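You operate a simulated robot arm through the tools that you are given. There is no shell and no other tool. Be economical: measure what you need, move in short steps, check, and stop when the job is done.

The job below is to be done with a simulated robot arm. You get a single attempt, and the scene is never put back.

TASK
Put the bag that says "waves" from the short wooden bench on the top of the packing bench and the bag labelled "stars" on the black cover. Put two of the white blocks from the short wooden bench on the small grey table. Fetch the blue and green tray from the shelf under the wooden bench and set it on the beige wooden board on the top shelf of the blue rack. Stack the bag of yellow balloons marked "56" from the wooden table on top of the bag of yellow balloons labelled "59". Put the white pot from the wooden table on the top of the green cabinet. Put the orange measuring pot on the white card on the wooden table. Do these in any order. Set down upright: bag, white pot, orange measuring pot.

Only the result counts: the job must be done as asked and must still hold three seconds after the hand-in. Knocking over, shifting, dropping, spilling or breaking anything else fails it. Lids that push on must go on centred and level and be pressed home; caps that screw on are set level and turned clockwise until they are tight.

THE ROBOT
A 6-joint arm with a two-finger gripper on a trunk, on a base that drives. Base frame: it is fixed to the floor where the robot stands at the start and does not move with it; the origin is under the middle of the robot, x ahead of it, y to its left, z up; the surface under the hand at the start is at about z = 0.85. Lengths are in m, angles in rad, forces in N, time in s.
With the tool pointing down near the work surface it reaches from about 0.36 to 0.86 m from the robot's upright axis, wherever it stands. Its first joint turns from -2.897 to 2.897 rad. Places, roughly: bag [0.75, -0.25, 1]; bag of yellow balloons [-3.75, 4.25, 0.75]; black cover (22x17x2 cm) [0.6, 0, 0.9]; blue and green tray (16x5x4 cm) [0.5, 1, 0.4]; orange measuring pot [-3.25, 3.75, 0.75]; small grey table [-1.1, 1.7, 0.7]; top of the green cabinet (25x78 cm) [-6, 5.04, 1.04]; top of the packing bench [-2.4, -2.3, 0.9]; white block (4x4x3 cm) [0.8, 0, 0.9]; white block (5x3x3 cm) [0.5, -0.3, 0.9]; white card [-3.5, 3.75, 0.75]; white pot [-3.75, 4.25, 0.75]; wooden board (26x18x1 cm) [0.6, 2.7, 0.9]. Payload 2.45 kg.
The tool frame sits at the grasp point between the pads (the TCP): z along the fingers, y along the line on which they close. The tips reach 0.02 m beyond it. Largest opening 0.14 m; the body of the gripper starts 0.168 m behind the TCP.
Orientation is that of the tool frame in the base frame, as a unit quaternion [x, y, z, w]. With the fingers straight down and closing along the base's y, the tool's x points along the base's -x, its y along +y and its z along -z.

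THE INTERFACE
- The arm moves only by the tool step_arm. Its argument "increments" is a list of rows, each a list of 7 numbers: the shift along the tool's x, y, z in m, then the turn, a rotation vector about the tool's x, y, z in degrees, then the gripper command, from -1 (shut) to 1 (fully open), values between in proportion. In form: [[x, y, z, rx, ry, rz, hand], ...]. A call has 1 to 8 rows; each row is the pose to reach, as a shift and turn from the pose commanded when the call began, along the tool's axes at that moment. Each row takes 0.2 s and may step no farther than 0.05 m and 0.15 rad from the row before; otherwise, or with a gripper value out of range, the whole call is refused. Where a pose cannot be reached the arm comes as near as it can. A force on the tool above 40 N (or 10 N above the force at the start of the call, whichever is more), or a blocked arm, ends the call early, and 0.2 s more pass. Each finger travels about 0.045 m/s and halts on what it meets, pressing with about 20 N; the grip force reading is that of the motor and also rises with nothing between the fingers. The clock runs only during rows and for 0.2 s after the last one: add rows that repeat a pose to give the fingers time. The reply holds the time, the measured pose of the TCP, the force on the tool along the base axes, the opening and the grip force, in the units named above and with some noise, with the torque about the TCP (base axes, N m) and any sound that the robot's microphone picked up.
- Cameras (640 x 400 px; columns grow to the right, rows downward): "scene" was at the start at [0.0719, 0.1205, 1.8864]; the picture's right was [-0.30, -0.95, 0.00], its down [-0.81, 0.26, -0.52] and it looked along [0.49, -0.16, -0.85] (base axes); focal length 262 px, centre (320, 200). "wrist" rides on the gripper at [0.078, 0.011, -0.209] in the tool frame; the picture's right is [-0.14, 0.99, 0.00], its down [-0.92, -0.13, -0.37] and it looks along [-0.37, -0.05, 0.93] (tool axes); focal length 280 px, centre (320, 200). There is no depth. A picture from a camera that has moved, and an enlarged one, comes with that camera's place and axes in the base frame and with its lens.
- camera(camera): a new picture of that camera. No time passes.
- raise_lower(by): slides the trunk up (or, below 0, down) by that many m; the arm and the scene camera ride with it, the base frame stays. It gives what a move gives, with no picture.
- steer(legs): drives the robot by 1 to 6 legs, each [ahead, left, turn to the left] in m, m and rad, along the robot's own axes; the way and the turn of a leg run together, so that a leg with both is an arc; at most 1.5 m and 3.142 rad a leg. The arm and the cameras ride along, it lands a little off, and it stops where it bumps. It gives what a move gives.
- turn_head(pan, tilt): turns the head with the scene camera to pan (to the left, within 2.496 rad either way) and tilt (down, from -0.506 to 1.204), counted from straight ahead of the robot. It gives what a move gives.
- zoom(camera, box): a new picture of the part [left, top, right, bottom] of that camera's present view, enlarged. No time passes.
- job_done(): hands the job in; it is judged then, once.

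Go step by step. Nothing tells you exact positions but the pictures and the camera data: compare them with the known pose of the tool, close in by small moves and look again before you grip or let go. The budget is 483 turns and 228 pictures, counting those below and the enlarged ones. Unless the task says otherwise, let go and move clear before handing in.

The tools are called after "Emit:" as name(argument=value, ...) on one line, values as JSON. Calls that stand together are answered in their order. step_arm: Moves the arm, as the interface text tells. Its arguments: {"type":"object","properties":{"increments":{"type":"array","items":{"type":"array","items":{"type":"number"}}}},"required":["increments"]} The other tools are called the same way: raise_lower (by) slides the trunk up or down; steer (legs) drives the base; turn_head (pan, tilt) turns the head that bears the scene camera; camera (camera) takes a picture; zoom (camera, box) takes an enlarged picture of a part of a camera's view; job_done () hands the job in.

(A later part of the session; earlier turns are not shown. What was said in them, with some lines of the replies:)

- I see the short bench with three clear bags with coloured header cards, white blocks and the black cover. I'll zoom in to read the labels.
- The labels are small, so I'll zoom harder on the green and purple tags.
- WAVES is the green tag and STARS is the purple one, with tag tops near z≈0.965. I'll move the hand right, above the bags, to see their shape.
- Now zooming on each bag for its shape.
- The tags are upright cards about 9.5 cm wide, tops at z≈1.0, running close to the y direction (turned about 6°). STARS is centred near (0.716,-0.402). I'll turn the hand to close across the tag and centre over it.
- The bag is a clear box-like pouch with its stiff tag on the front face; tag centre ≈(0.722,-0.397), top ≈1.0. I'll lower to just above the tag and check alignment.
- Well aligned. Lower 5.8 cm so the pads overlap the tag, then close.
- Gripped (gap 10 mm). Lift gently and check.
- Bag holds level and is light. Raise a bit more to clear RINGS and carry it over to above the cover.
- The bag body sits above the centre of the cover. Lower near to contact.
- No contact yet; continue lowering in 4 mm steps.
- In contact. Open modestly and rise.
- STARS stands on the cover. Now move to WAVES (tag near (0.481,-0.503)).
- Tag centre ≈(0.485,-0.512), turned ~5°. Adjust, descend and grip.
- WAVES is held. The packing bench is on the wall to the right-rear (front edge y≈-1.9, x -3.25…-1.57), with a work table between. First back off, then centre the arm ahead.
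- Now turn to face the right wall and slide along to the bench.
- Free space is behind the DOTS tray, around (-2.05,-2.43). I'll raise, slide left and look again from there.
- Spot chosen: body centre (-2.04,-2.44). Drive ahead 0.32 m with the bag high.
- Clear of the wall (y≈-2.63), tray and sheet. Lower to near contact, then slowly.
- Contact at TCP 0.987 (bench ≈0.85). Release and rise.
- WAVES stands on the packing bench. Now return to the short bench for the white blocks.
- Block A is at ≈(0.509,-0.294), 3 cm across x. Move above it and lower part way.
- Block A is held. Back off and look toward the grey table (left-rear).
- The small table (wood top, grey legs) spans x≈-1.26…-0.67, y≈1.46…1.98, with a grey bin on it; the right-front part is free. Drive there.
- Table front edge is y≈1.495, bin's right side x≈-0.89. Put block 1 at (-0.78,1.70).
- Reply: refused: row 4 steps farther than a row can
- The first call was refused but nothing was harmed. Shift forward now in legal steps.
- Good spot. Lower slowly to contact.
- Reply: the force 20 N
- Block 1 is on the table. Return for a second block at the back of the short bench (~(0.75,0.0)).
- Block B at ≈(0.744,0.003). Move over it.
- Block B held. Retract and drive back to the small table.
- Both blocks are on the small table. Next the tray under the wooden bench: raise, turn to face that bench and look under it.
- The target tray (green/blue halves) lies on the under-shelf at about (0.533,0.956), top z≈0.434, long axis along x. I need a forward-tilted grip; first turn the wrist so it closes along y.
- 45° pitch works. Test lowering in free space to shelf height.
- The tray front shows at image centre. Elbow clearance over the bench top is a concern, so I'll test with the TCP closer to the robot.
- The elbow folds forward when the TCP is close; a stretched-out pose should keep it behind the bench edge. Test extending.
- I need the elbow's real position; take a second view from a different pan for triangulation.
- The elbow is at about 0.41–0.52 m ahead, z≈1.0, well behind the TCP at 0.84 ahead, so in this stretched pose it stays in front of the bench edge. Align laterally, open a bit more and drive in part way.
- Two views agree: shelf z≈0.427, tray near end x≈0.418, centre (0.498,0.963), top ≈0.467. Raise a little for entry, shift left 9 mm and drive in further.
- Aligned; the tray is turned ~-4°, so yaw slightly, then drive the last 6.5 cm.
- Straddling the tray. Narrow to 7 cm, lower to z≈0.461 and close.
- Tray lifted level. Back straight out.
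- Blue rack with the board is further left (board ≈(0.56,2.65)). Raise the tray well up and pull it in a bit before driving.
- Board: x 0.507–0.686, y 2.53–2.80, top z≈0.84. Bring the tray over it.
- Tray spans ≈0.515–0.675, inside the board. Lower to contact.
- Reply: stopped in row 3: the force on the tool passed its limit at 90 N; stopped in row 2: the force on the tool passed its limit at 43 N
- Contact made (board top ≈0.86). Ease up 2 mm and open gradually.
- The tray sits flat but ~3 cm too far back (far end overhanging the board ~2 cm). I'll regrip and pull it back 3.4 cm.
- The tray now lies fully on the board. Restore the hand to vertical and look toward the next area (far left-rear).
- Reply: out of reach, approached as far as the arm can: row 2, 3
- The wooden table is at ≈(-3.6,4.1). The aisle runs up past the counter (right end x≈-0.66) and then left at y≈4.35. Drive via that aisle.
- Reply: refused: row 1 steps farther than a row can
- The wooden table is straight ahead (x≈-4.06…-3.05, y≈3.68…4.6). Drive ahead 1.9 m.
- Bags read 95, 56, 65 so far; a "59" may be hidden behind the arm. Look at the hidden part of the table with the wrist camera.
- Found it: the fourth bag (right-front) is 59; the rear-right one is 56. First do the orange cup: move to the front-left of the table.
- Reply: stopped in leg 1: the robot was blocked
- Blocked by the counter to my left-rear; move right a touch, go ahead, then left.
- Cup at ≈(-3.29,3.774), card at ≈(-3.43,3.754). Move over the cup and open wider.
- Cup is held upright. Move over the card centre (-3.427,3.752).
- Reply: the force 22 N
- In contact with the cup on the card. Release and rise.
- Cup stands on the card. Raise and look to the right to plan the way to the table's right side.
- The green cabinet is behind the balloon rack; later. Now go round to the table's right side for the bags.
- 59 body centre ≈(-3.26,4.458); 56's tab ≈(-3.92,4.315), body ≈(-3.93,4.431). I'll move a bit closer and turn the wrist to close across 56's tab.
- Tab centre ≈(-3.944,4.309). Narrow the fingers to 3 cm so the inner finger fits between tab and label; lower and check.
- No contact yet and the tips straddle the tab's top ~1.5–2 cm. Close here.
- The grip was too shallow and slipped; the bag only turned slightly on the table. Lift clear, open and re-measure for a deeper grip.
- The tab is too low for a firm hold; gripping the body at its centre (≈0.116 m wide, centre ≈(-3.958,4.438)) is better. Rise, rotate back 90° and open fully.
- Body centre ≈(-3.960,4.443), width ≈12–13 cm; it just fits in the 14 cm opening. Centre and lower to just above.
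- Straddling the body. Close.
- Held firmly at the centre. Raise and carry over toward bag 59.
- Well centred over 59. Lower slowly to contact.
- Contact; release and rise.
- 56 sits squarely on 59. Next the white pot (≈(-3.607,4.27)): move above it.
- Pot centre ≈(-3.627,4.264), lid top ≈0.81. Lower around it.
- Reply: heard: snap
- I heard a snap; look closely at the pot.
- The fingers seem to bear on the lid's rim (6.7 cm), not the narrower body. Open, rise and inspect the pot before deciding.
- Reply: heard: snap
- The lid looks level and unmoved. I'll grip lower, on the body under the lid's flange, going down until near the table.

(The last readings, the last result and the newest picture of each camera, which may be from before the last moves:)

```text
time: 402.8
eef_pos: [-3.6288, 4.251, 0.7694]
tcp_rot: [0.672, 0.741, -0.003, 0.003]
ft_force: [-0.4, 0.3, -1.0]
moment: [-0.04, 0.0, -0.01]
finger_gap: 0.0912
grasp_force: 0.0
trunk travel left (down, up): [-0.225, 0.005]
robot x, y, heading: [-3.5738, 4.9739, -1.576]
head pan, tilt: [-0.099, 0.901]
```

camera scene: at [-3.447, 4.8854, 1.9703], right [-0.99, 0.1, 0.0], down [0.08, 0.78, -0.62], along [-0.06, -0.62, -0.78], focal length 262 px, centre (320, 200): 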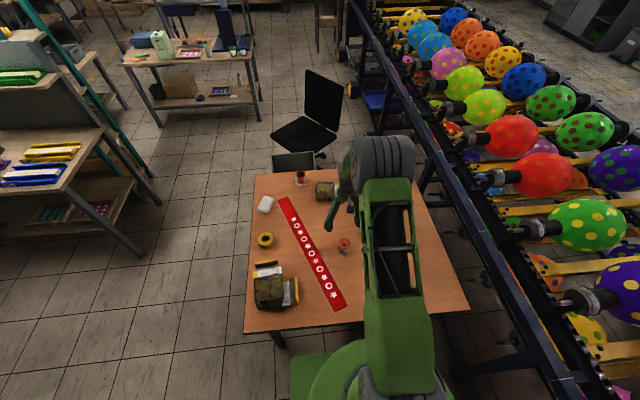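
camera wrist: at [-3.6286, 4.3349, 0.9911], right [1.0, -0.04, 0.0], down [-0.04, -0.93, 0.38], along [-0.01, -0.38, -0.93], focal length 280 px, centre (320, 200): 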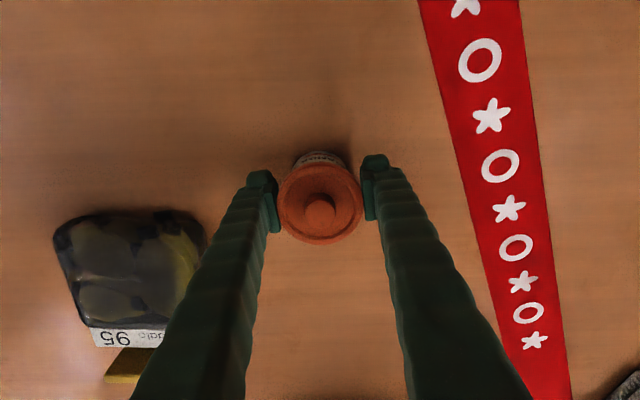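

Emit:
step_arm(increments=[[0, 0, 0, 0, 0, 0, 0.1], [0, 0, 0, 0, 0, 0, -0.1], [0, 0, 0, 0, 0, 0, -0.3], [0, 0, 0, 0, 0, 0, -0.5], [0, 0, 0, 0, 0, 0, -0.5]])

Emit:
zoom(camera="wrist", box=[260, 135, 388, 255])

```text
time: 404.0
eef_pos: [-3.6306, 4.2515, 0.7695]
tcp_rot: [0.672, 0.741, -0.003, 0.003]
ft_force: [-0.2, -0.1, 0.0]
moment: [0.01, 0.01, -0.04]
finger_gap: 0.057
grasp_force: 19.5
trunk travel left (down, up): [-0.225, 0.005]
robot x, y, heading: [-3.577, 4.9695, -1.571]
head pan, tilt: [-0.099, 0.901]
```

```text
3.33 times, centred on (324, 195) of wrist
camera zoom: at [-3.6277, 4.331, 0.9774], right [1.0, -0.04, 0.0], down [-0.04, -0.93, 0.38], along [-0.01, -0.38, -0.93], focal length 935 px, centre (307, 217)
```

zoom: 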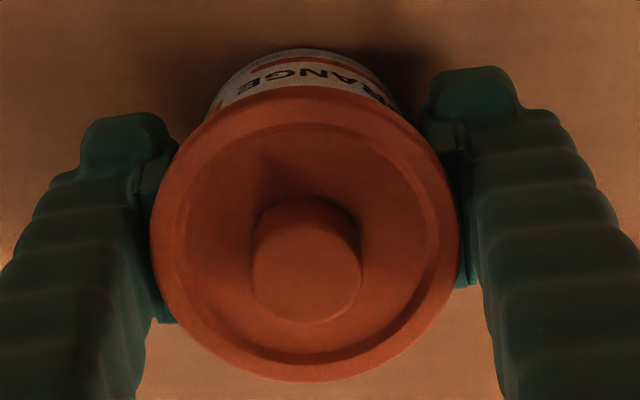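

Now it holds the body (5.7 cm), quietly. Lift gently.

Emit:
step_arm(increments=[[0, 0, -0.01, 0, 0, 0, -1], [0, 0, -0.03, 0, 0, 0, -1], [0, 0, -0.06, 0, 0, 0, -1], [0, 0, -0.09, 0, 0, 0, -1]])

Emit:
zoom(camera="wrist", box=[260, 135, 388, 255])

Emit:
zoom(camera="scene", box=[320, 205, 380, 255])

```text
time: 405.0
eef_pos: [-3.6295, 4.2535, 0.8621]
tcp_rot: [0.672, 0.741, -0.002, 0.002]
ft_force: [0.0, 0.6, -1.0]
moment: [-0.05, 0.02, -0.01]
finger_gap: 0.0568
grasp_force: 20.1
trunk travel left (down, up): [-0.225, 0.005]
robot x, y, heading: [-3.5727, 4.9686, -1.57]
head pan, tilt: [-0.099, 0.901]
```

```text
3.33 times, centred on (324, 195) of wrist
camera zoom: at [-3.6275, 4.3331, 1.0694], right [1.0, -0.04, 0.0], down [-0.04, -0.93, 0.38], along [-0.01, -0.38, -0.93], focal length 935 px, centre (307, 217)
```

zoom: 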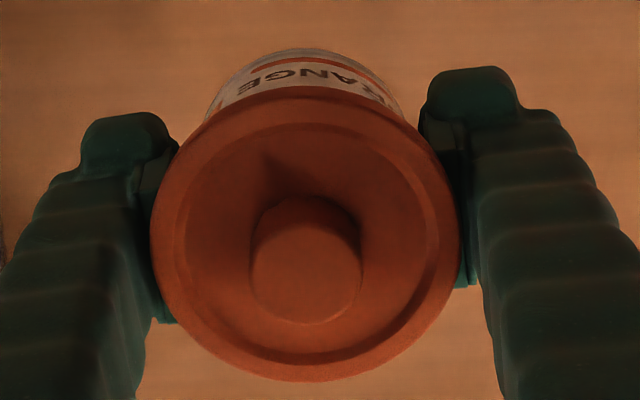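

```text
8.00 times, centred on (350, 230) of scene
camera zoom: at [-3.4455, 4.8865, 1.9703], right [-0.99, 0.1, 0.0], down [0.08, 0.78, -0.62], along [-0.06, -0.62, -0.78], focal length 2096 px, centre (80, -40)
```

zoom: 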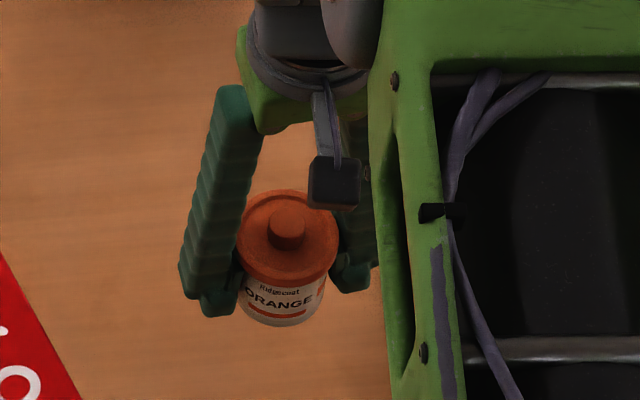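

Pot is held with the lid in place. Raise it and survey the route round the balloon rack.

Emit:
step_arm(increments=[[0.04, 0, -0.03, 0, 0, 0, -1], [0.08, 0, -0.06, 0, 0, 0, -1], [0.12, 0, -0.09, 0, 0, 0, -1], [0.16, 0, -0.12, 0, 0, 0, -1], [0.18, 0, -0.16, 0, 0, 0, -1], [0.18, 0, -0.2, 0, 0, 0, -1], [0.18, 0, -0.24, 0, 0, 0, -1], [0.18, 0, -0.28, 0, 0, 0, -1]])

Emit:
turn_head(pan=-2.3, tilt=0.35)

Emit:
camera(camera="scene")

Emit:
turn_head(pan=-0.9, tilt=0.3)

Emit:
camera(camera="scene")

```text
time: 406.8
eef_pos: [-3.6458, 4.4332, 1.1379]
tcp_rot: [0.672, 0.741, -0.003, 0.003]
ft_force: [0.6, 0.8, -0.8]
moment: [-0.03, 0.0, 0.0]
finger_gap: 0.0573
grasp_force: 20.0
trunk travel left (down, up): [-0.225, 0.005]
robot x, y, heading: [-3.5753, 4.9678, -1.575]
head pan, tilt: [-0.099, 0.901]
```

```text
time: 408.9
eef_pos: [-3.6459, 4.4318, 1.1371]
tcp_rot: [0.672, 0.741, -0.003, 0.004]
ft_force: [-1.1, -0.3, -1.0]
moment: [0.0, -0.02, 0.03]
finger_gap: 0.057
grasp_force: 20.2
trunk travel left (down, up): [-0.225, 0.005]
robot x, y, heading: [-3.5746, 4.968, -1.575]
head pan, tilt: [-2.3, 0.351]
```

```text
66 pictures are left
camera scene: at [-3.5073, 5.0231, 2.0178], right [0.67, 0.74, 0.0], down [0.26, -0.23, -0.94], along [-0.7, 0.63, -0.34], focal length 262 px, centre (320, 200)
```

scene: 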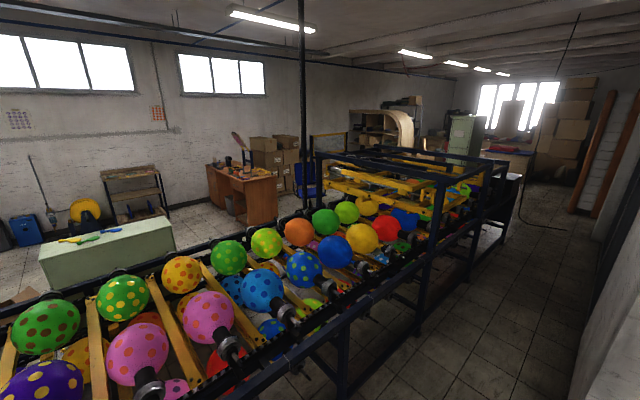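

```text
time: 410.4
eef_pos: [-3.6443, 4.4313, 1.1371]
tcp_rot: [0.671, 0.741, -0.003, 0.002]
ft_force: [-0.3, 0.7, -1.1]
moment: [-0.02, -0.01, -0.02]
finger_gap: 0.0574
grasp_force: 20.1
trunk travel left (down, up): [-0.225, 0.005]
robot x, y, heading: [-3.5763, 4.9675, -1.569]
head pan, tilt: [-0.901, 0.3]
```

```text
65 pictures are left
camera scene: at [-3.5113, 4.9031, 2.0226], right [-0.62, 0.79, 0.0], down [0.23, 0.18, -0.96], along [-0.75, -0.59, -0.3], focal length 262 px, centre (320, 200)
```

scene: 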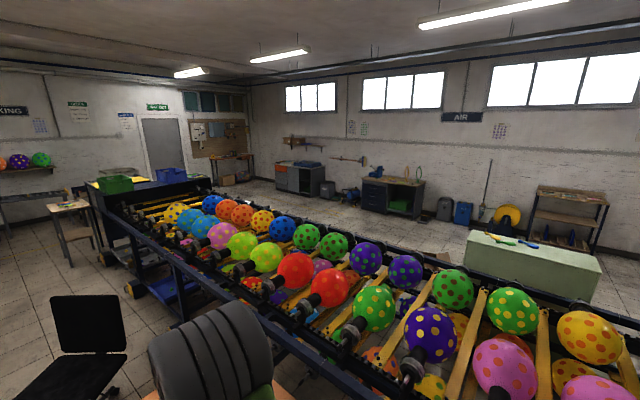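

The left way is tight (chair), so I'll examine the right end of the rack: back up along the corridor with the pot held high, then look.

Emit:
steer(legs=[[0, -0.12, 0], [-1.2, 0, 0], [-1.0, 0, 0]])

Emit:
turn_head(pan=-2.0, tilt=0.45)

Emit:
camera(camera="scene")

```text
time: 422.5
eef_pos: [-3.7575, 6.6233, 1.1375]
tcp_rot: [0.67, 0.742, -0.003, 0.004]
ft_force: [-0.2, 0.7, -1.7]
moment: [-0.02, -0.01, -0.05]
finger_gap: 0.0573
grasp_force: 19.2
trunk travel left (down, up): [-0.225, 0.005]
robot x, y, heading: [-3.6876, 7.1622, -1.574]
head pan, tilt: [-0.901, 0.3]
```

```text
time: 423.9
eef_pos: [-3.7572, 6.6232, 1.1371]
tcp_rot: [0.672, 0.741, -0.003, 0.003]
ft_force: [-0.3, -0.3, -1.8]
moment: [-0.02, -0.01, -0.02]
finger_gap: 0.0573
grasp_force: 19.7
trunk travel left (down, up): [-0.225, 0.005]
robot x, y, heading: [-3.6855, 7.1616, -1.572]
head pan, tilt: [-2.0, 0.45]
```

```text
64 pictures are left
camera scene: at [-3.6344, 7.1906, 2.0086], right [0.42, 0.91, 0.0], down [0.4, -0.18, -0.9], along [-0.82, 0.37, -0.44], focal length 262 px, centre (320, 200)
```

scene: 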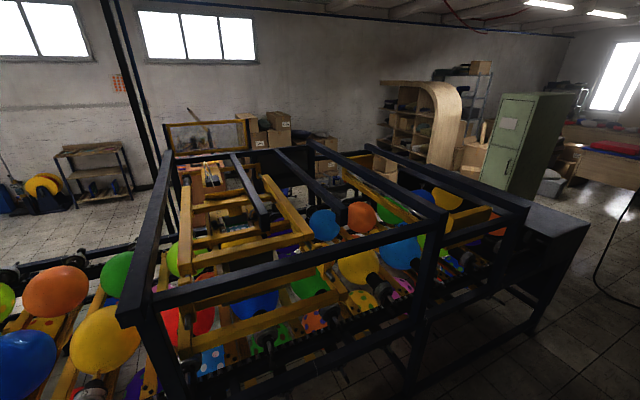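

The rack ends at y≈10 with open floor beyond and a wide aisle behind it. Continue backing to y≈9 and look at the end.

Emit:
steer(legs=[[-0.9, 0, 0], [-0.9, 0, 0]])

Emit:
turn_head(pan=-2.3, tilt=0.6)

Emit:
camera(camera="scene")

```text
time: 432.9
eef_pos: [-3.7627, 8.4241, 1.1365]
tcp_rot: [0.667, 0.745, -0.003, 0.003]
ft_force: [-0.1, 0.0, -0.8]
moment: [-0.03, -0.01, 0.01]
finger_gap: 0.0575
grasp_force: 19.8
trunk travel left (down, up): [-0.225, 0.005]
robot x, y, heading: [-3.6965, 8.9627, -1.561]
head pan, tilt: [-2.0, 0.45]
```

```text
time: 433.8
eef_pos: [-3.7633, 8.4224, 1.1368]
tcp_rot: [0.667, 0.745, -0.003, 0.004]
ft_force: [0.1, -0.2, -1.4]
moment: [-0.02, -0.01, -0.01]
finger_gap: 0.0568
grasp_force: 20.4
trunk travel left (down, up): [-0.225, 0.005]
robot x, y, heading: [-3.6966, 8.9653, -1.564]
head pan, tilt: [-2.3, 0.6]
```

```text
63 pictures are left
camera scene: at [-3.6276, 9.0128, 1.9951], right [0.66, 0.75, 0.0], down [0.42, -0.37, -0.83], along [-0.62, 0.54, -0.56], focal length 262 px, centre (320, 200)
```

scene: 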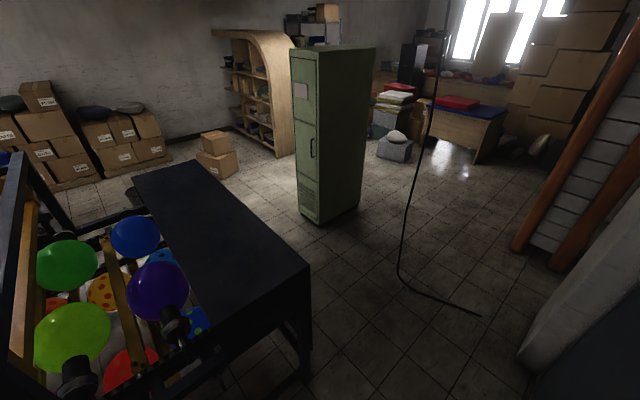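

Rack end is at y≈9.64 and a tall cabinet starts at y≈10.57, leaving a ~0.9 m gap. Back to (-3.95,9.95), turn to face -x and check.

Emit:
steer(legs=[[-0.95, -0.25, -0.01]])

Emit:
steer(legs=[[0, 0, -1.57]])

Emit:
turn_head(pan=0.25, tilt=0.7)

Emit:
camera(camera="scene")

```text
time: 438.8
eef_pos: [-4.021, 9.361, 1.1371]
tcp_rot: [0.672, 0.74, -0.004, 0.003]
ft_force: [-0.7, 0.9, -1.2]
moment: [-0.02, -0.01, 0.0]
finger_gap: 0.057
grasp_force: 19.9
trunk travel left (down, up): [-0.225, 0.005]
robot x, y, heading: [-3.9532, 9.8986, -1.576]
head pan, tilt: [-2.3, 0.6]
```

```text
time: 443.0
eef_pos: [-4.4883, 9.9734, 1.1378]
tcp_rot: [0.999, 0.046, -0.004, 0.0]
ft_force: [0.5, 0.6, -1.3]
moment: [0.0, 0.0, 0.0]
finger_gap: 0.0572
grasp_force: 19.8
trunk travel left (down, up): [-0.225, 0.005]
robot x, y, heading: [-3.9533, 9.9001, 3.134]
head pan, tilt: [-2.3, 0.6]
```

```text
time: 445.3
eef_pos: [-4.4884, 9.9726, 1.1374]
tcp_rot: [0.999, 0.046, -0.003, 0.0]
ft_force: [0.5, 0.6, -0.6]
moment: [0.0, 0.01, 0.0]
finger_gap: 0.0572
grasp_force: 20.0
trunk travel left (down, up): [-0.225, 0.005]
robot x, y, heading: [-3.9491, 9.9018, 3.133]
head pan, tilt: [0.25, 0.7]
```

```text
62 pictures are left
camera scene: at [-4.0474, 9.7408, 1.9864], right [-0.24, 0.97, 0.0], down [0.63, 0.15, -0.76], along [-0.74, -0.18, -0.64], focal length 262 px, centre (320, 200)
```

scene: 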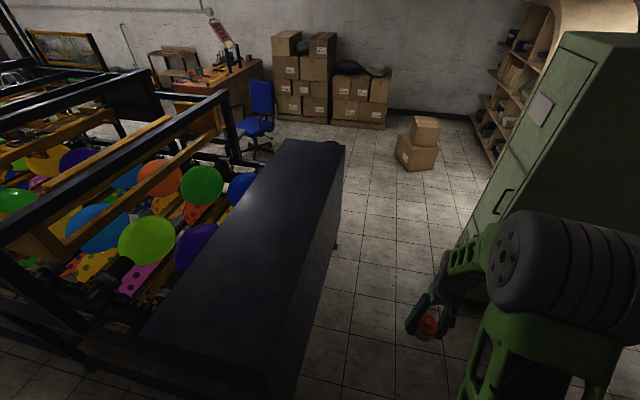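

Gap confirmed (9.6–10.7). Centre in it and drive through to x≈-6.5, then turn to face -y.

Emit:
steer(legs=[[0, -0.2, 0.008], [1.3, 0, 0], [1.25, 0, 0]])

Emit:
turn_head(pan=1.2, tilt=0.6)

Emit:
camera(camera="scene")

```text
time: 460.0
eef_pos: [-7.0859, 10.1893, 1.1377]
tcp_rot: [0.999, 0.047, -0.003, 0.0]
ft_force: [0.0, -0.4, -1.6]
moment: [-0.06, 0.0, 0.0]
finger_gap: 0.0573
grasp_force: 19.8
trunk travel left (down, up): [-0.225, 0.005]
robot x, y, heading: [-6.5463, 10.1164, 3.138]
head pan, tilt: [0.25, 0.7]
```

```text
time: 461.2
eef_pos: [-7.086, 10.1888, 1.1376]
tcp_rot: [0.999, 0.047, -0.003, 0.001]
ft_force: [0.3, -0.1, -1.6]
moment: [-0.02, 0.01, 0.01]
finger_gap: 0.0571
grasp_force: 20.4
trunk travel left (down, up): [-0.225, 0.005]
robot x, y, heading: [-6.5468, 10.1186, 3.138]
head pan, tilt: [1.201, 0.6]
```

```text
61 pictures are left
camera scene: at [-6.5945, 9.8961, 1.9951], right [-0.93, 0.37, 0.0], down [0.21, 0.53, -0.83], along [-0.3, -0.77, -0.56], focal length 262 px, centre (320, 200)
```

scene: 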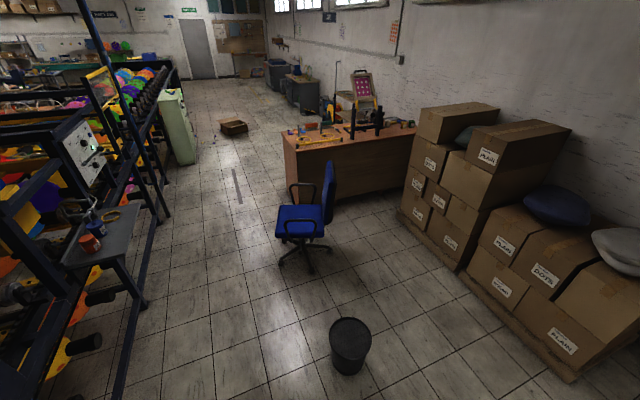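

Aisle behind the rack is clear between x≈-6.1 and -6.85. Turn to face -y with a bit of clearance and drive down it.

Emit:
steer(legs=[[0.12, 0.06, 0], [0, 0, 1.57]])

Emit:
turn_head(pan=0, tilt=0.7)

Emit:
camera(camera="scene")

```text
time: 466.4
eef_pos: [-6.7335, 9.518, 1.1374]
tcp_rot: [0.667, 0.745, -0.002, 0.003]
ft_force: [0.4, -1.6, -1.5]
moment: [-0.05, 0.09, 0.0]
finger_gap: 0.0568
grasp_force: 20.2
trunk travel left (down, up): [-0.225, 0.005]
robot x, y, heading: [-6.6701, 10.0554, -1.565]
head pan, tilt: [1.201, 0.6]
```

```text
time: 467.8
eef_pos: [-6.7352, 9.5184, 1.1379]
tcp_rot: [0.667, 0.745, -0.002, 0.003]
ft_force: [-0.4, 1.2, -1.1]
moment: [0.0, -0.01, 0.03]
finger_gap: 0.0571
grasp_force: 20.1
trunk travel left (down, up): [-0.225, 0.005]
robot x, y, heading: [-6.6665, 10.0578, -1.561]
head pan, tilt: [0.0, 0.7]
```

```text
60 pictures are left
camera scene: at [-6.532, 9.9641, 1.9865], right [-1.0, -0.01, 0.0], down [-0.01, 0.64, -0.76], along [0.01, -0.76, -0.64], focal length 262 px, centre (320, 200)
```

scene: 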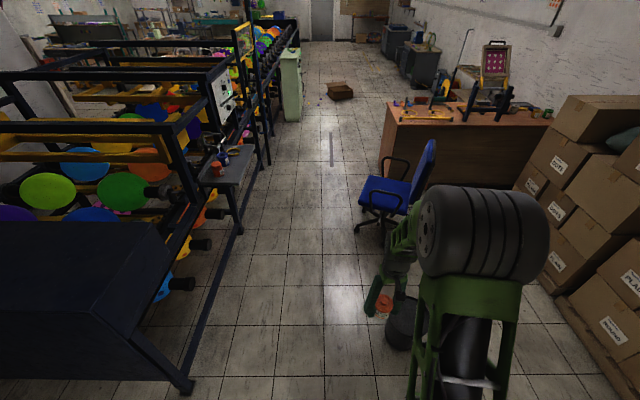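

Emit:
steer(legs=[[0, 0.24, 0], [1.5, 0, 0], [1.4, 0, 0]])

Emit:
turn_head(pan=0.3, tilt=0.6)

Emit:
camera(camera="scene")

```text
time: 484.0
eef_pos: [-6.3289, 6.6489, 1.1358]
tcp_rot: [0.641, 0.768, -0.003, 0.003]
ft_force: [-0.7, 0.0, -1.7]
moment: [-0.01, 0.02, 0.0]
finger_gap: 0.0572
grasp_force: 19.9
trunk travel left (down, up): [-0.225, 0.005]
robot x, y, heading: [-6.3044, 7.1876, -1.494]
head pan, tilt: [0.0, 0.7]
```

```text
time: 484.8
eef_pos: [-6.3291, 6.6479, 1.1361]
tcp_rot: [0.641, 0.768, -0.002, 0.003]
ft_force: [-0.4, 0.6, -1.0]
moment: [0.02, 0.03, -0.04]
finger_gap: 0.057
grasp_force: 20.0
trunk travel left (down, up): [-0.225, 0.005]
robot x, y, heading: [-6.3039, 7.1873, -1.492]
head pan, tilt: [0.3, 0.6]
```

```text
59 pictures are left
camera scene: at [-6.1329, 7.1107, 1.995], right [-0.93, -0.37, 0.0], down [-0.21, 0.53, -0.82], along [0.31, -0.77, -0.57], focal length 262 px, centre (320, 200)
```

scene: 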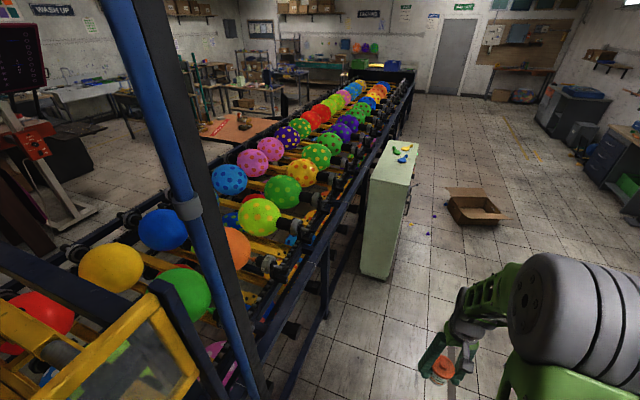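

Cabinet top: x -6.14…-5.85, y 4.65…5.43, near 30 cm free (balloons lie further along). Straighten and approach.

Emit:
steer(legs=[[0, 0, -0.078], [0, -0.1, 0], [1.3, 0, 0]])

Emit:
camera(camera="wrist")

```text
time: 493.0
eef_pos: [-6.4628, 5.3398, 1.1382]
tcp_rot: [0.668, 0.744, -0.002, 0.003]
ft_force: [-0.2, -1.0, -2.1]
moment: [0.01, -0.03, 0.01]
finger_gap: 0.057
grasp_force: 20.4
trunk travel left (down, up): [-0.225, 0.005]
robot x, y, heading: [-6.3975, 5.8791, -1.559]
head pan, tilt: [0.3, 0.6]
```

```text
58 pictures are left
camera wrist: at [-6.4623, 5.4204, 1.3456], right [1.0, -0.03, 0.0], down [-0.03, -0.93, 0.38], along [-0.01, -0.38, -0.93], focal length 280 px, centre (320, 200)
```

wrist: 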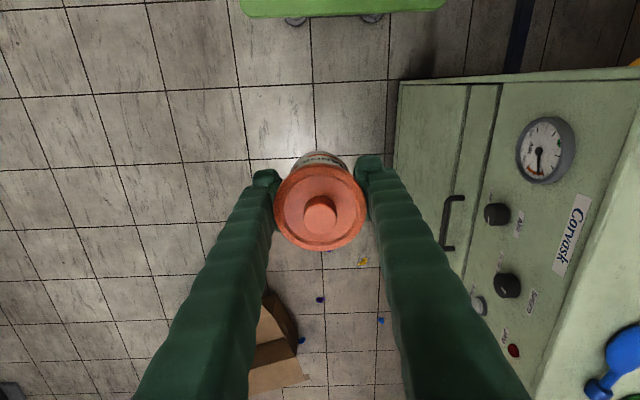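

Emit:
step_arm(increments=[[0, 0, -0.045, 0, 0, 0, -1], [-0.014, 0.046, -0.045, 0, 0, 0, -1], [-0.028, 0.092, -0.045, 0, 0, 0, -1], [-0.042, 0.138, -0.045, 0, 0, 0, -1], [-0.056, 0.184, -0.045, 0, 0, 0, -1], [-0.07, 0.23, -0.045, 0, 0, 0, -1], [-0.084, 0.276, -0.045, 0, 0, 0, -1], [-0.098, 0.322, -0.045, 0, 0, 0, -1]])

Emit:
step_arm(increments=[[-0.014, 0.046, 0, 0, 0, 0, -1], [-0.028, 0.092, 0, 0, 0, 0, -1], [-0.042, 0.138, 0, 0, 0, 0, -1]])

Emit:
camera(camera="wrist")

Emit:
turn_head(pan=0.5, tilt=0.85)

Emit:
camera(camera="scene")

```text
time: 494.8
eef_pos: [-6.1299, 5.2789, 1.184]
tcp_rot: [0.668, 0.744, -0.004, 0.003]
ft_force: [-0.1, -0.1, -0.4]
moment: [0.03, 0.08, 0.0]
finger_gap: 0.0572
grasp_force: 20.2
trunk travel left (down, up): [-0.225, 0.005]
robot x, y, heading: [-6.3952, 5.8831, -1.56]
head pan, tilt: [0.3, 0.6]
```

```text
time: 495.6
eef_pos: [-5.9894, 5.2501, 1.1839]
tcp_rot: [0.667, 0.745, -0.003, 0.002]
ft_force: [0.3, -0.1, -1.2]
moment: [0.01, 0.08, -0.02]
finger_gap: 0.0571
grasp_force: 20.6
trunk travel left (down, up): [-0.225, 0.005]
robot x, y, heading: [-6.3953, 5.8817, -1.559]
head pan, tilt: [0.3, 0.6]
```

```text
57 pictures are left
camera wrist: at [-5.9885, 5.3306, 1.3915], right [1.0, -0.03, 0.0], down [-0.03, -0.93, 0.38], along [-0.01, -0.38, -0.93], focal length 280 px, centre (320, 200)
```

wrist: 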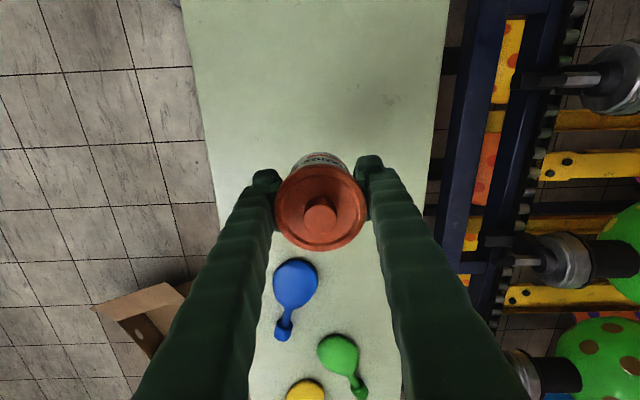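

```text
time: 496.4
eef_pos: [-5.9915, 5.2509, 1.1838]
tcp_rot: [0.668, 0.744, -0.003, 0.003]
ft_force: [-0.2, 0.2, -1.7]
moment: [0.0, 0.03, -0.01]
finger_gap: 0.0572
grasp_force: 20.4
trunk travel left (down, up): [-0.225, 0.005]
robot x, y, heading: [-6.396, 5.8796, -1.558]
head pan, tilt: [0.499, 0.85]
```

```text
56 pictures are left
camera scene: at [-6.2224, 5.8033, 1.9742], right [-0.87, -0.49, 0.0], down [-0.36, 0.66, -0.66], along [0.32, -0.58, -0.75], focal length 262 px, centre (320, 200)
```

scene: 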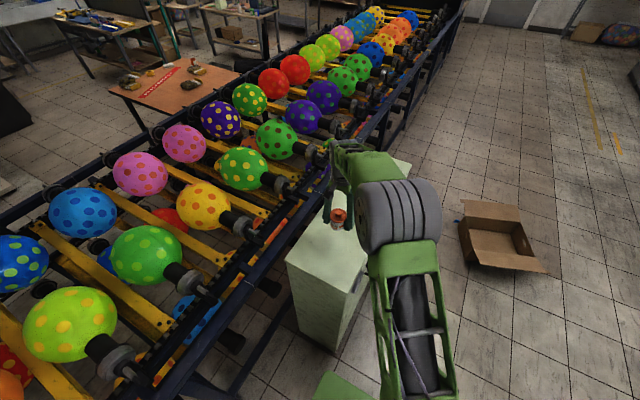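

Good; shift 3 cm away from the balloons and lower.

Emit:
step_arm(increments=[[0.03, 0, 0, 0, 0, 0, -1], [0.03, 0, 0.04, 0, 0, 0, -1], [0.03, 0, 0.08, 0, 0, 0, -1], [0.03, 0, 0.105, 0, 0, 0, -1]])

Emit:
step_arm(increments=[[0, 0, 0.004, 0, 0, 0, -1], [0, 0, 0.008, 0, 0, 0, -1], [0, 0, 0.012, 0, 0, 0, -1], [0, 0, 0.015, 0, 0, 0, -1]])

```text
time: 497.4
eef_pos: [-5.9937, 5.2802, 1.0797]
tcp_rot: [0.667, 0.745, -0.003, 0.005]
ft_force: [0.8, -3.7, 5.7]
moment: [0.1, 0.04, 0.01]
finger_gap: 0.0572
grasp_force: 20.1
trunk travel left (down, up): [-0.225, 0.005]
robot x, y, heading: [-6.398, 5.88, -1.564]
head pan, tilt: [0.499, 0.85]
```

```text
time: 498.3
eef_pos: [-5.9937, 5.28, 1.0691]
tcp_rot: [0.667, 0.745, -0.003, 0.006]
ft_force: [-5.2, 6.5, 18.2]
moment: [0.36, 0.45, -0.05]
finger_gap: 0.0572
grasp_force: 19.7
trunk travel left (down, up): [-0.225, 0.005]
robot x, y, heading: [-6.3977, 5.8748, -1.562]
head pan, tilt: [0.499, 0.85]
stopped in row 4: the force on the tool passed its limit at 44 N (the readings are from after the stop); the commanded pose is now the measured one
```

Contact earlier than expected; ease off a bit and inspect before releasing.

Emit:
step_arm(increments=[[0, 0, -0.002, 0, 0, 0, -1], [0, 0, -0.003, 0, 0, 0, -1]])

Emit:
camera(camera="wrist")

Emit:
zoom(camera="scene", box=[300, 190, 380, 260])

```text
time: 498.9
eef_pos: [-5.9924, 5.2791, 1.0689]
tcp_rot: [0.668, 0.744, -0.004, 0.005]
ft_force: [-0.1, 1.8, 2.5]
moment: [0.06, 0.17, -0.06]
finger_gap: 0.0568
grasp_force: 20.5
trunk travel left (down, up): [-0.225, 0.005]
robot x, y, heading: [-6.4003, 5.8785, -1.562]
head pan, tilt: [0.499, 0.85]
```

```text
55 pictures are left
camera wrist: at [-5.9925, 5.3598, 1.2777], right [1.0, -0.03, 0.0], down [-0.03, -0.92, 0.38], along [-0.01, -0.38, -0.93], focal length 280 px, centre (320, 200)
```

wrist: 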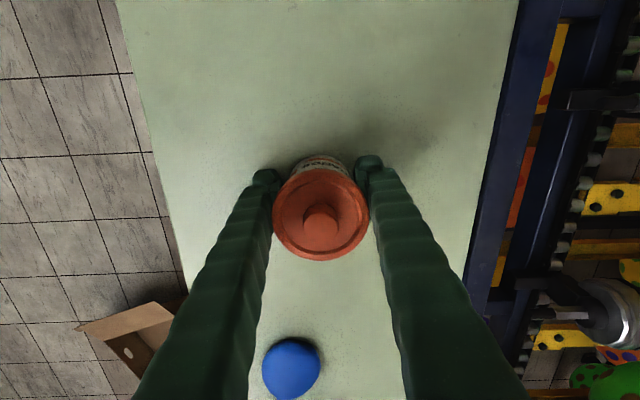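

```text
5.71 times, centred on (340, 225) of scene
camera zoom: at [-6.2231, 5.8041, 1.9741], right [-0.87, -0.49, 0.0], down [-0.36, 0.66, -0.66], along [0.32, -0.58, -0.75], focal length 1497 px, centre (206, 57)
```

zoom: 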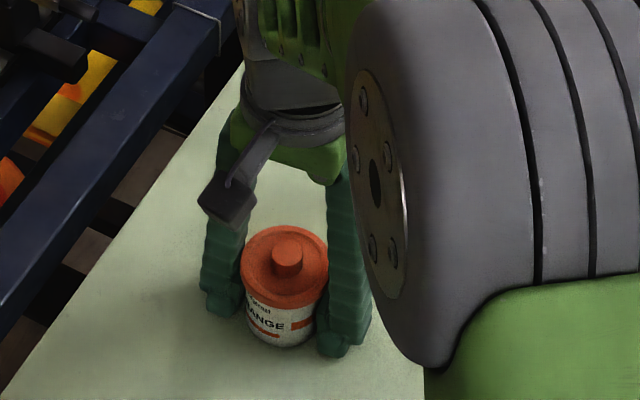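

Upright on the cabinet. Open wide, then rise.

Emit:
step_arm(increments=[[0, 0, 0, 0, 0, 0, 0], [0, 0, 0, 0, 0, 0, 0.3], [0, 0, 0, 0, 0, 0, 0.6], [0, 0, 0, 0, 0, 0, 0.6], [0, 0, 0, 0, 0, 0, 0.6]])

Emit:
step_arm(increments=[[0, 0, -0.03, 0, 0, 0, 0.6], [0, 0, -0.07, 0, 0, 0, 0.6], [0, 0, -0.11, 0, 0, 0, 0.6], [0, 0, -0.15, 0, 0, 0, 0.6]])

Emit:
camera(camera="wrist")

Emit:
zoom(camera="scene", box=[310, 200, 370, 250])

```text
time: 500.1
eef_pos: [-5.992, 5.2779, 1.069]
tcp_rot: [0.668, 0.744, -0.003, 0.005]
ft_force: [-0.5, -0.6, 0.3]
moment: [0.01, -0.02, -0.05]
finger_gap: 0.1117
grasp_force: 0.1
trunk travel left (down, up): [-0.225, 0.005]
robot x, y, heading: [-6.4025, 5.8793, -1.561]
head pan, tilt: [0.499, 0.85]
```

```text
time: 501.1
eef_pos: [-5.9934, 5.2802, 1.2201]
tcp_rot: [0.668, 0.744, -0.004, 0.006]
ft_force: [-0.4, -0.1, -0.1]
moment: [-0.02, 0.0, 0.0]
finger_gap: 0.112
grasp_force: 0.0
trunk travel left (down, up): [-0.225, 0.005]
robot x, y, heading: [-6.3988, 5.8751, -1.558]
head pan, tilt: [0.499, 0.85]
```

```text
53 pictures are left
camera wrist: at [-5.994, 5.3611, 1.4285], right [1.0, -0.03, 0.0], down [-0.03, -0.92, 0.38], along [-0.01, -0.38, -0.93], focal length 280 px, centre (320, 200)
```

wrist: 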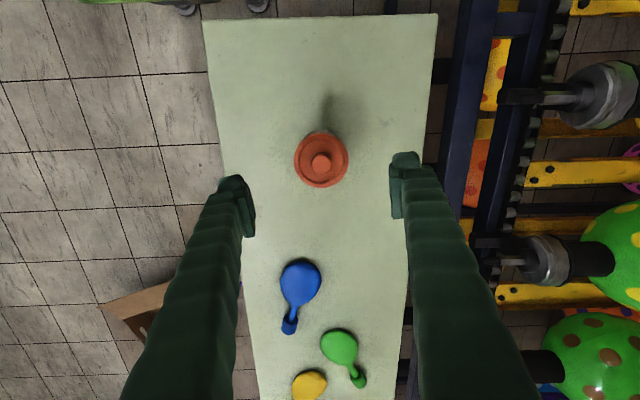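

```text
8.00 times, centred on (340, 225) of scene
camera zoom: at [-6.2233, 5.8045, 1.9743], right [-0.87, -0.49, 0.0], down [-0.36, 0.66, -0.66], along [0.32, -0.58, -0.75], focal length 2096 px, centre (160, 0)
```

zoom: 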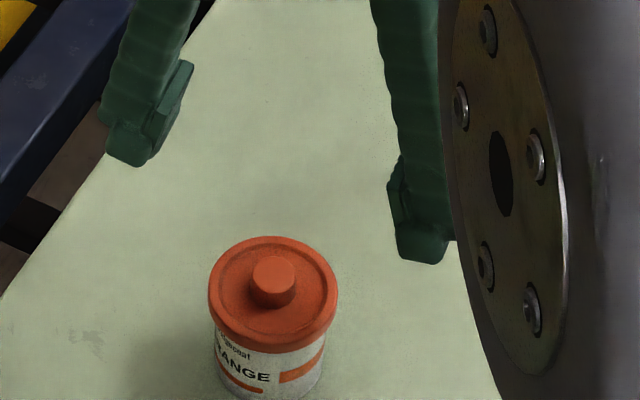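

Pot stands upright with lid level. Given the earlier snaps, I'll press the lid's knob gently with closed fingers to be sure it is home.

Emit:
step_arm(increments=[[0.002, 0, 0, 0, 0, 0, 0], [0.002, 0, 0, 0, 0, 0, -0.6], [0.002, 0, 0, 0, 0, 0, -1], [0.002, 0, 0, 0, 0, 0, -1], [0.002, 0, 0, 0, 0, 0, -1], [0.002, 0, 0.03, 0, 0, 0, -1], [0.002, 0, 0.05, 0, 0, 0, -1]])

Emit:
camera(camera="wrist")

```text
time: 502.7
eef_pos: [-5.9921, 5.2802, 1.1688]
tcp_rot: [0.668, 0.744, -0.004, 0.005]
ft_force: [-0.7, -0.7, 0.3]
moment: [0.02, 0.0, 0.01]
finger_gap: 0.0002
grasp_force: 19.9
trunk travel left (down, up): [-0.225, 0.005]
robot x, y, heading: [-6.399, 5.8817, -1.561]
head pan, tilt: [0.499, 0.85]
```

```text
51 pictures are left
camera wrist: at [-5.9928, 5.3613, 1.3774], right [1.0, -0.03, 0.0], down [-0.03, -0.92, 0.38], along [-0.01, -0.38, -0.93], focal length 280 px, centre (320, 200)
```

wrist: 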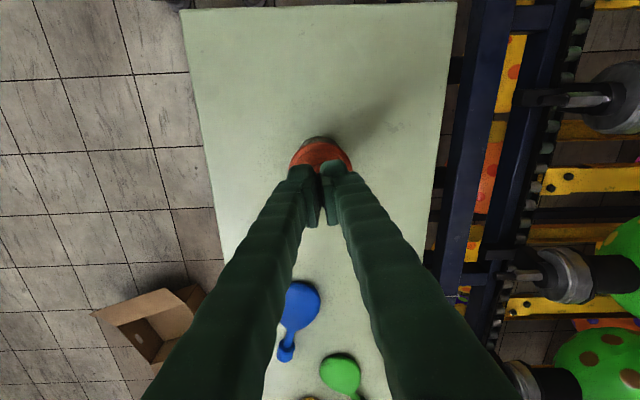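

Above the knob. Press down in small steps, watching the force.

Emit:
step_arm(increments=[[0, 0, 0.006, 0, 0, 0, -1], [0, 0, 0.012, 0, 0, 0, -1], [0, 0, 0.016, 0, 0, 0, -1]])

Emit:
step_arm(increments=[[0, 0, 0.003, 0, 0, 0, -1], [0, 0, 0.006, 0, 0, 0, -1]])

```text
time: 503.5
eef_pos: [-5.9926, 5.2811, 1.1526]
tcp_rot: [0.668, 0.744, -0.003, 0.005]
ft_force: [0.0, -0.8, 0.7]
moment: [0.0, 0.01, -0.01]
finger_gap: 0.0
grasp_force: 19.4
trunk travel left (down, up): [-0.225, 0.005]
robot x, y, heading: [-6.3981, 5.8804, -1.562]
head pan, tilt: [0.499, 0.85]
```

```text
time: 504.1
eef_pos: [-5.9924, 5.2808, 1.1484]
tcp_rot: [0.667, 0.745, -0.004, 0.005]
ft_force: [0.1, 0.6, 0.1]
moment: [-0.01, -0.03, 0.04]
finger_gap: 0.0
grasp_force: 20.1
trunk travel left (down, up): [-0.225, 0.005]
robot x, y, heading: [-6.3965, 5.8827, -1.562]
head pan, tilt: [0.499, 0.85]
```

Emit:
step_arm(increments=[[0, 0, 0.003, 0, 0, 0, -1], [0, 0, 0.006, 0, 0, 0, -1]])

Emit:
step_arm(increments=[[0, 0, 0.003, 0, 0, 0, -1], [0, 0, 0.005, 0, 0, 0, -1]])

```text
time: 504.7
eef_pos: [-5.9927, 5.2822, 1.1461]
tcp_rot: [0.668, 0.744, -0.003, 0.008]
ft_force: [-2.1, 0.2, 31.3]
moment: [-0.06, 0.06, -0.02]
finger_gap: 0.0057
grasp_force: 20.1
trunk travel left (down, up): [-0.225, 0.005]
robot x, y, heading: [-6.3969, 5.8781, -1.558]
head pan, tilt: [0.499, 0.85]
```

```text
time: 505.1
eef_pos: [-5.992, 5.2792, 1.1477]
tcp_rot: [0.668, 0.744, -0.005, 0.009]
ft_force: [-5.4, 6.1, 20.2]
moment: [0.12, 0.17, 0.03]
finger_gap: 0.0059
grasp_force: 20.2
trunk travel left (down, up): [-0.225, 0.005]
robot x, y, heading: [-6.4011, 5.8776, -1.562]
head pan, tilt: [0.499, 0.85]
stopped in row 1: the force on the tool passed its limit at 44 N (the readings are from after the stop); the commanded pose is now the measured one
```

Pressed with ~40 N, no movement or click: the lid is home. Rise and check.

Emit:
step_arm(increments=[[0, 0, -0.005, 0, 0, 0, -1], [0, 0, -0.04, 0, 0, 0, -1], [0, 0, -0.08, 0, 0, 0, -0.5], [0, 0, -0.11, 0, 0, 0, 0]])

Emit:
camera(camera="wrist")

Emit:
zoom(camera="scene", box=[310, 200, 370, 250])

```text
time: 506.1
eef_pos: [-5.9917, 5.2818, 1.2556]
tcp_rot: [0.667, 0.745, -0.005, 0.009]
ft_force: [-0.4, 0.0, -0.1]
moment: [0.01, -0.02, 0.04]
finger_gap: 0.0505
grasp_force: 0.2
trunk travel left (down, up): [-0.225, 0.005]
robot x, y, heading: [-6.398, 5.8747, -1.565]
head pan, tilt: [0.499, 0.85]
```

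```text
50 pictures are left
camera wrist: at [-5.9933, 5.3636, 1.4624], right [1.0, -0.03, 0.01], down [-0.03, -0.92, 0.39], along [0.0, -0.39, -0.92], focal length 280 px, centre (320, 200)
```

wrist: 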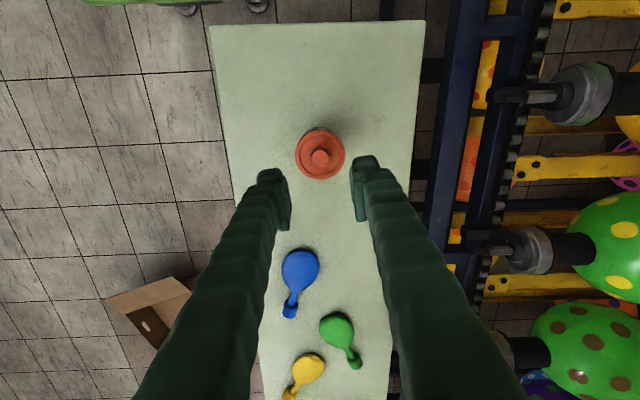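

```text
8.00 times, centred on (340, 225) of scene
camera zoom: at [-6.2236, 5.8045, 1.9743], right [-0.87, -0.49, 0.0], down [-0.36, 0.66, -0.66], along [0.32, -0.58, -0.75], focal length 2096 px, centre (160, 0)
```

zoom: 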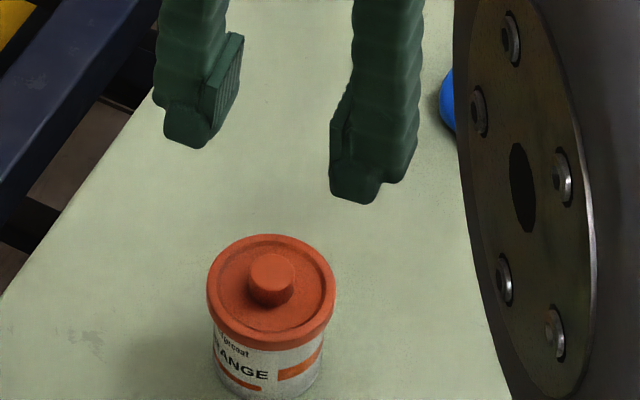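

Pot is fine. A last look at the bag stack and cup on the wooden table from here.

Emit:
turn_head(pan=0.75, tilt=0.5)

Emit:
camera(camera="scene")

```text
time: 506.9
eef_pos: [-5.9923, 5.2807, 1.2537]
tcp_rot: [0.667, 0.745, -0.004, 0.008]
ft_force: [-0.5, 0.5, 0.5]
moment: [-0.01, 0.04, -0.03]
finger_gap: 0.0697
grasp_force: 0.1
trunk travel left (down, up): [-0.225, 0.005]
robot x, y, heading: [-6.3975, 5.8807, -1.56]
head pan, tilt: [0.75, 0.499]
```

```text
48 pictures are left
camera scene: at [-6.1984, 5.806, 2.0041], right [-0.73, -0.69, 0.0], down [-0.33, 0.35, -0.88], along [0.6, -0.64, -0.48], focal length 262 px, centre (320, 200)
```

scene: 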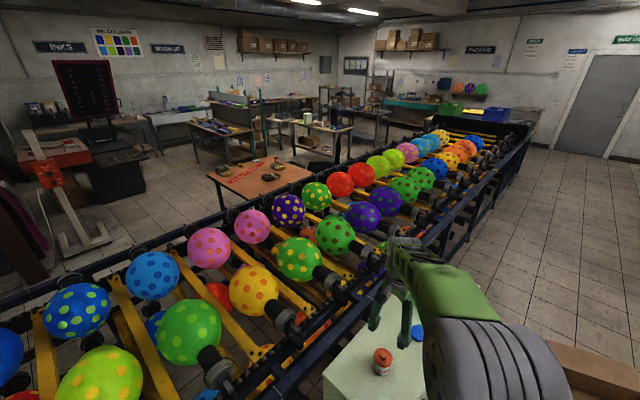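

Emit:
zoom(camera="scene", box=[205, 145, 317, 215])

```text
5.71 times, centred on (261, 180) of scene
camera zoom: at [-6.1984, 5.806, 2.0041], right [-0.73, -0.69, 0.0], down [-0.33, 0.35, -0.88], along [0.6, -0.64, -0.48], focal length 1497 px, centre (657, 314)
```

zoom: 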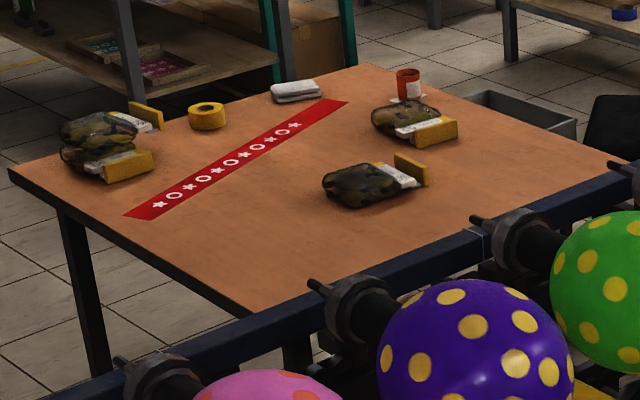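

The stack holds, the cup stands on the card and everything else is in place, with the gripper clear. Handing in.

Emit:
job_done()

```text
The job is handed in.
```

I placed every item as asked and handed the job in. The hand-in returned no verdict.

- **Bags:** "waves" stands on the packing bench, and "stars" stands on the black cover.
- **White blocks:** Two are on the small table, which has grey legs but a wooden top. I took it for the small grey table because it was the only one near the given position.
- **Tray:** The blue and green tray lies fully on the beige board. I re-gripped it once to stop it overhanging the edge.
- **Balloon bags:** "56" sits on top of "59", turned crosswise to it. My first grip on "56" slipped and turned it slightly on the table before I re-gripped it.
- **White pot:** It stands upright on the green cabinet. I heard a snap while first gripping it and another when I let go. I then pressed the lid with about 40 N; it didn't move or click, and it looks level.
- **Orange measuring pot:** It stands upright on the white card.

On the drive to the wooden table, the base bumped the counter and stopped. I saw nothing shifted on the counter, but I didn't check it closely.
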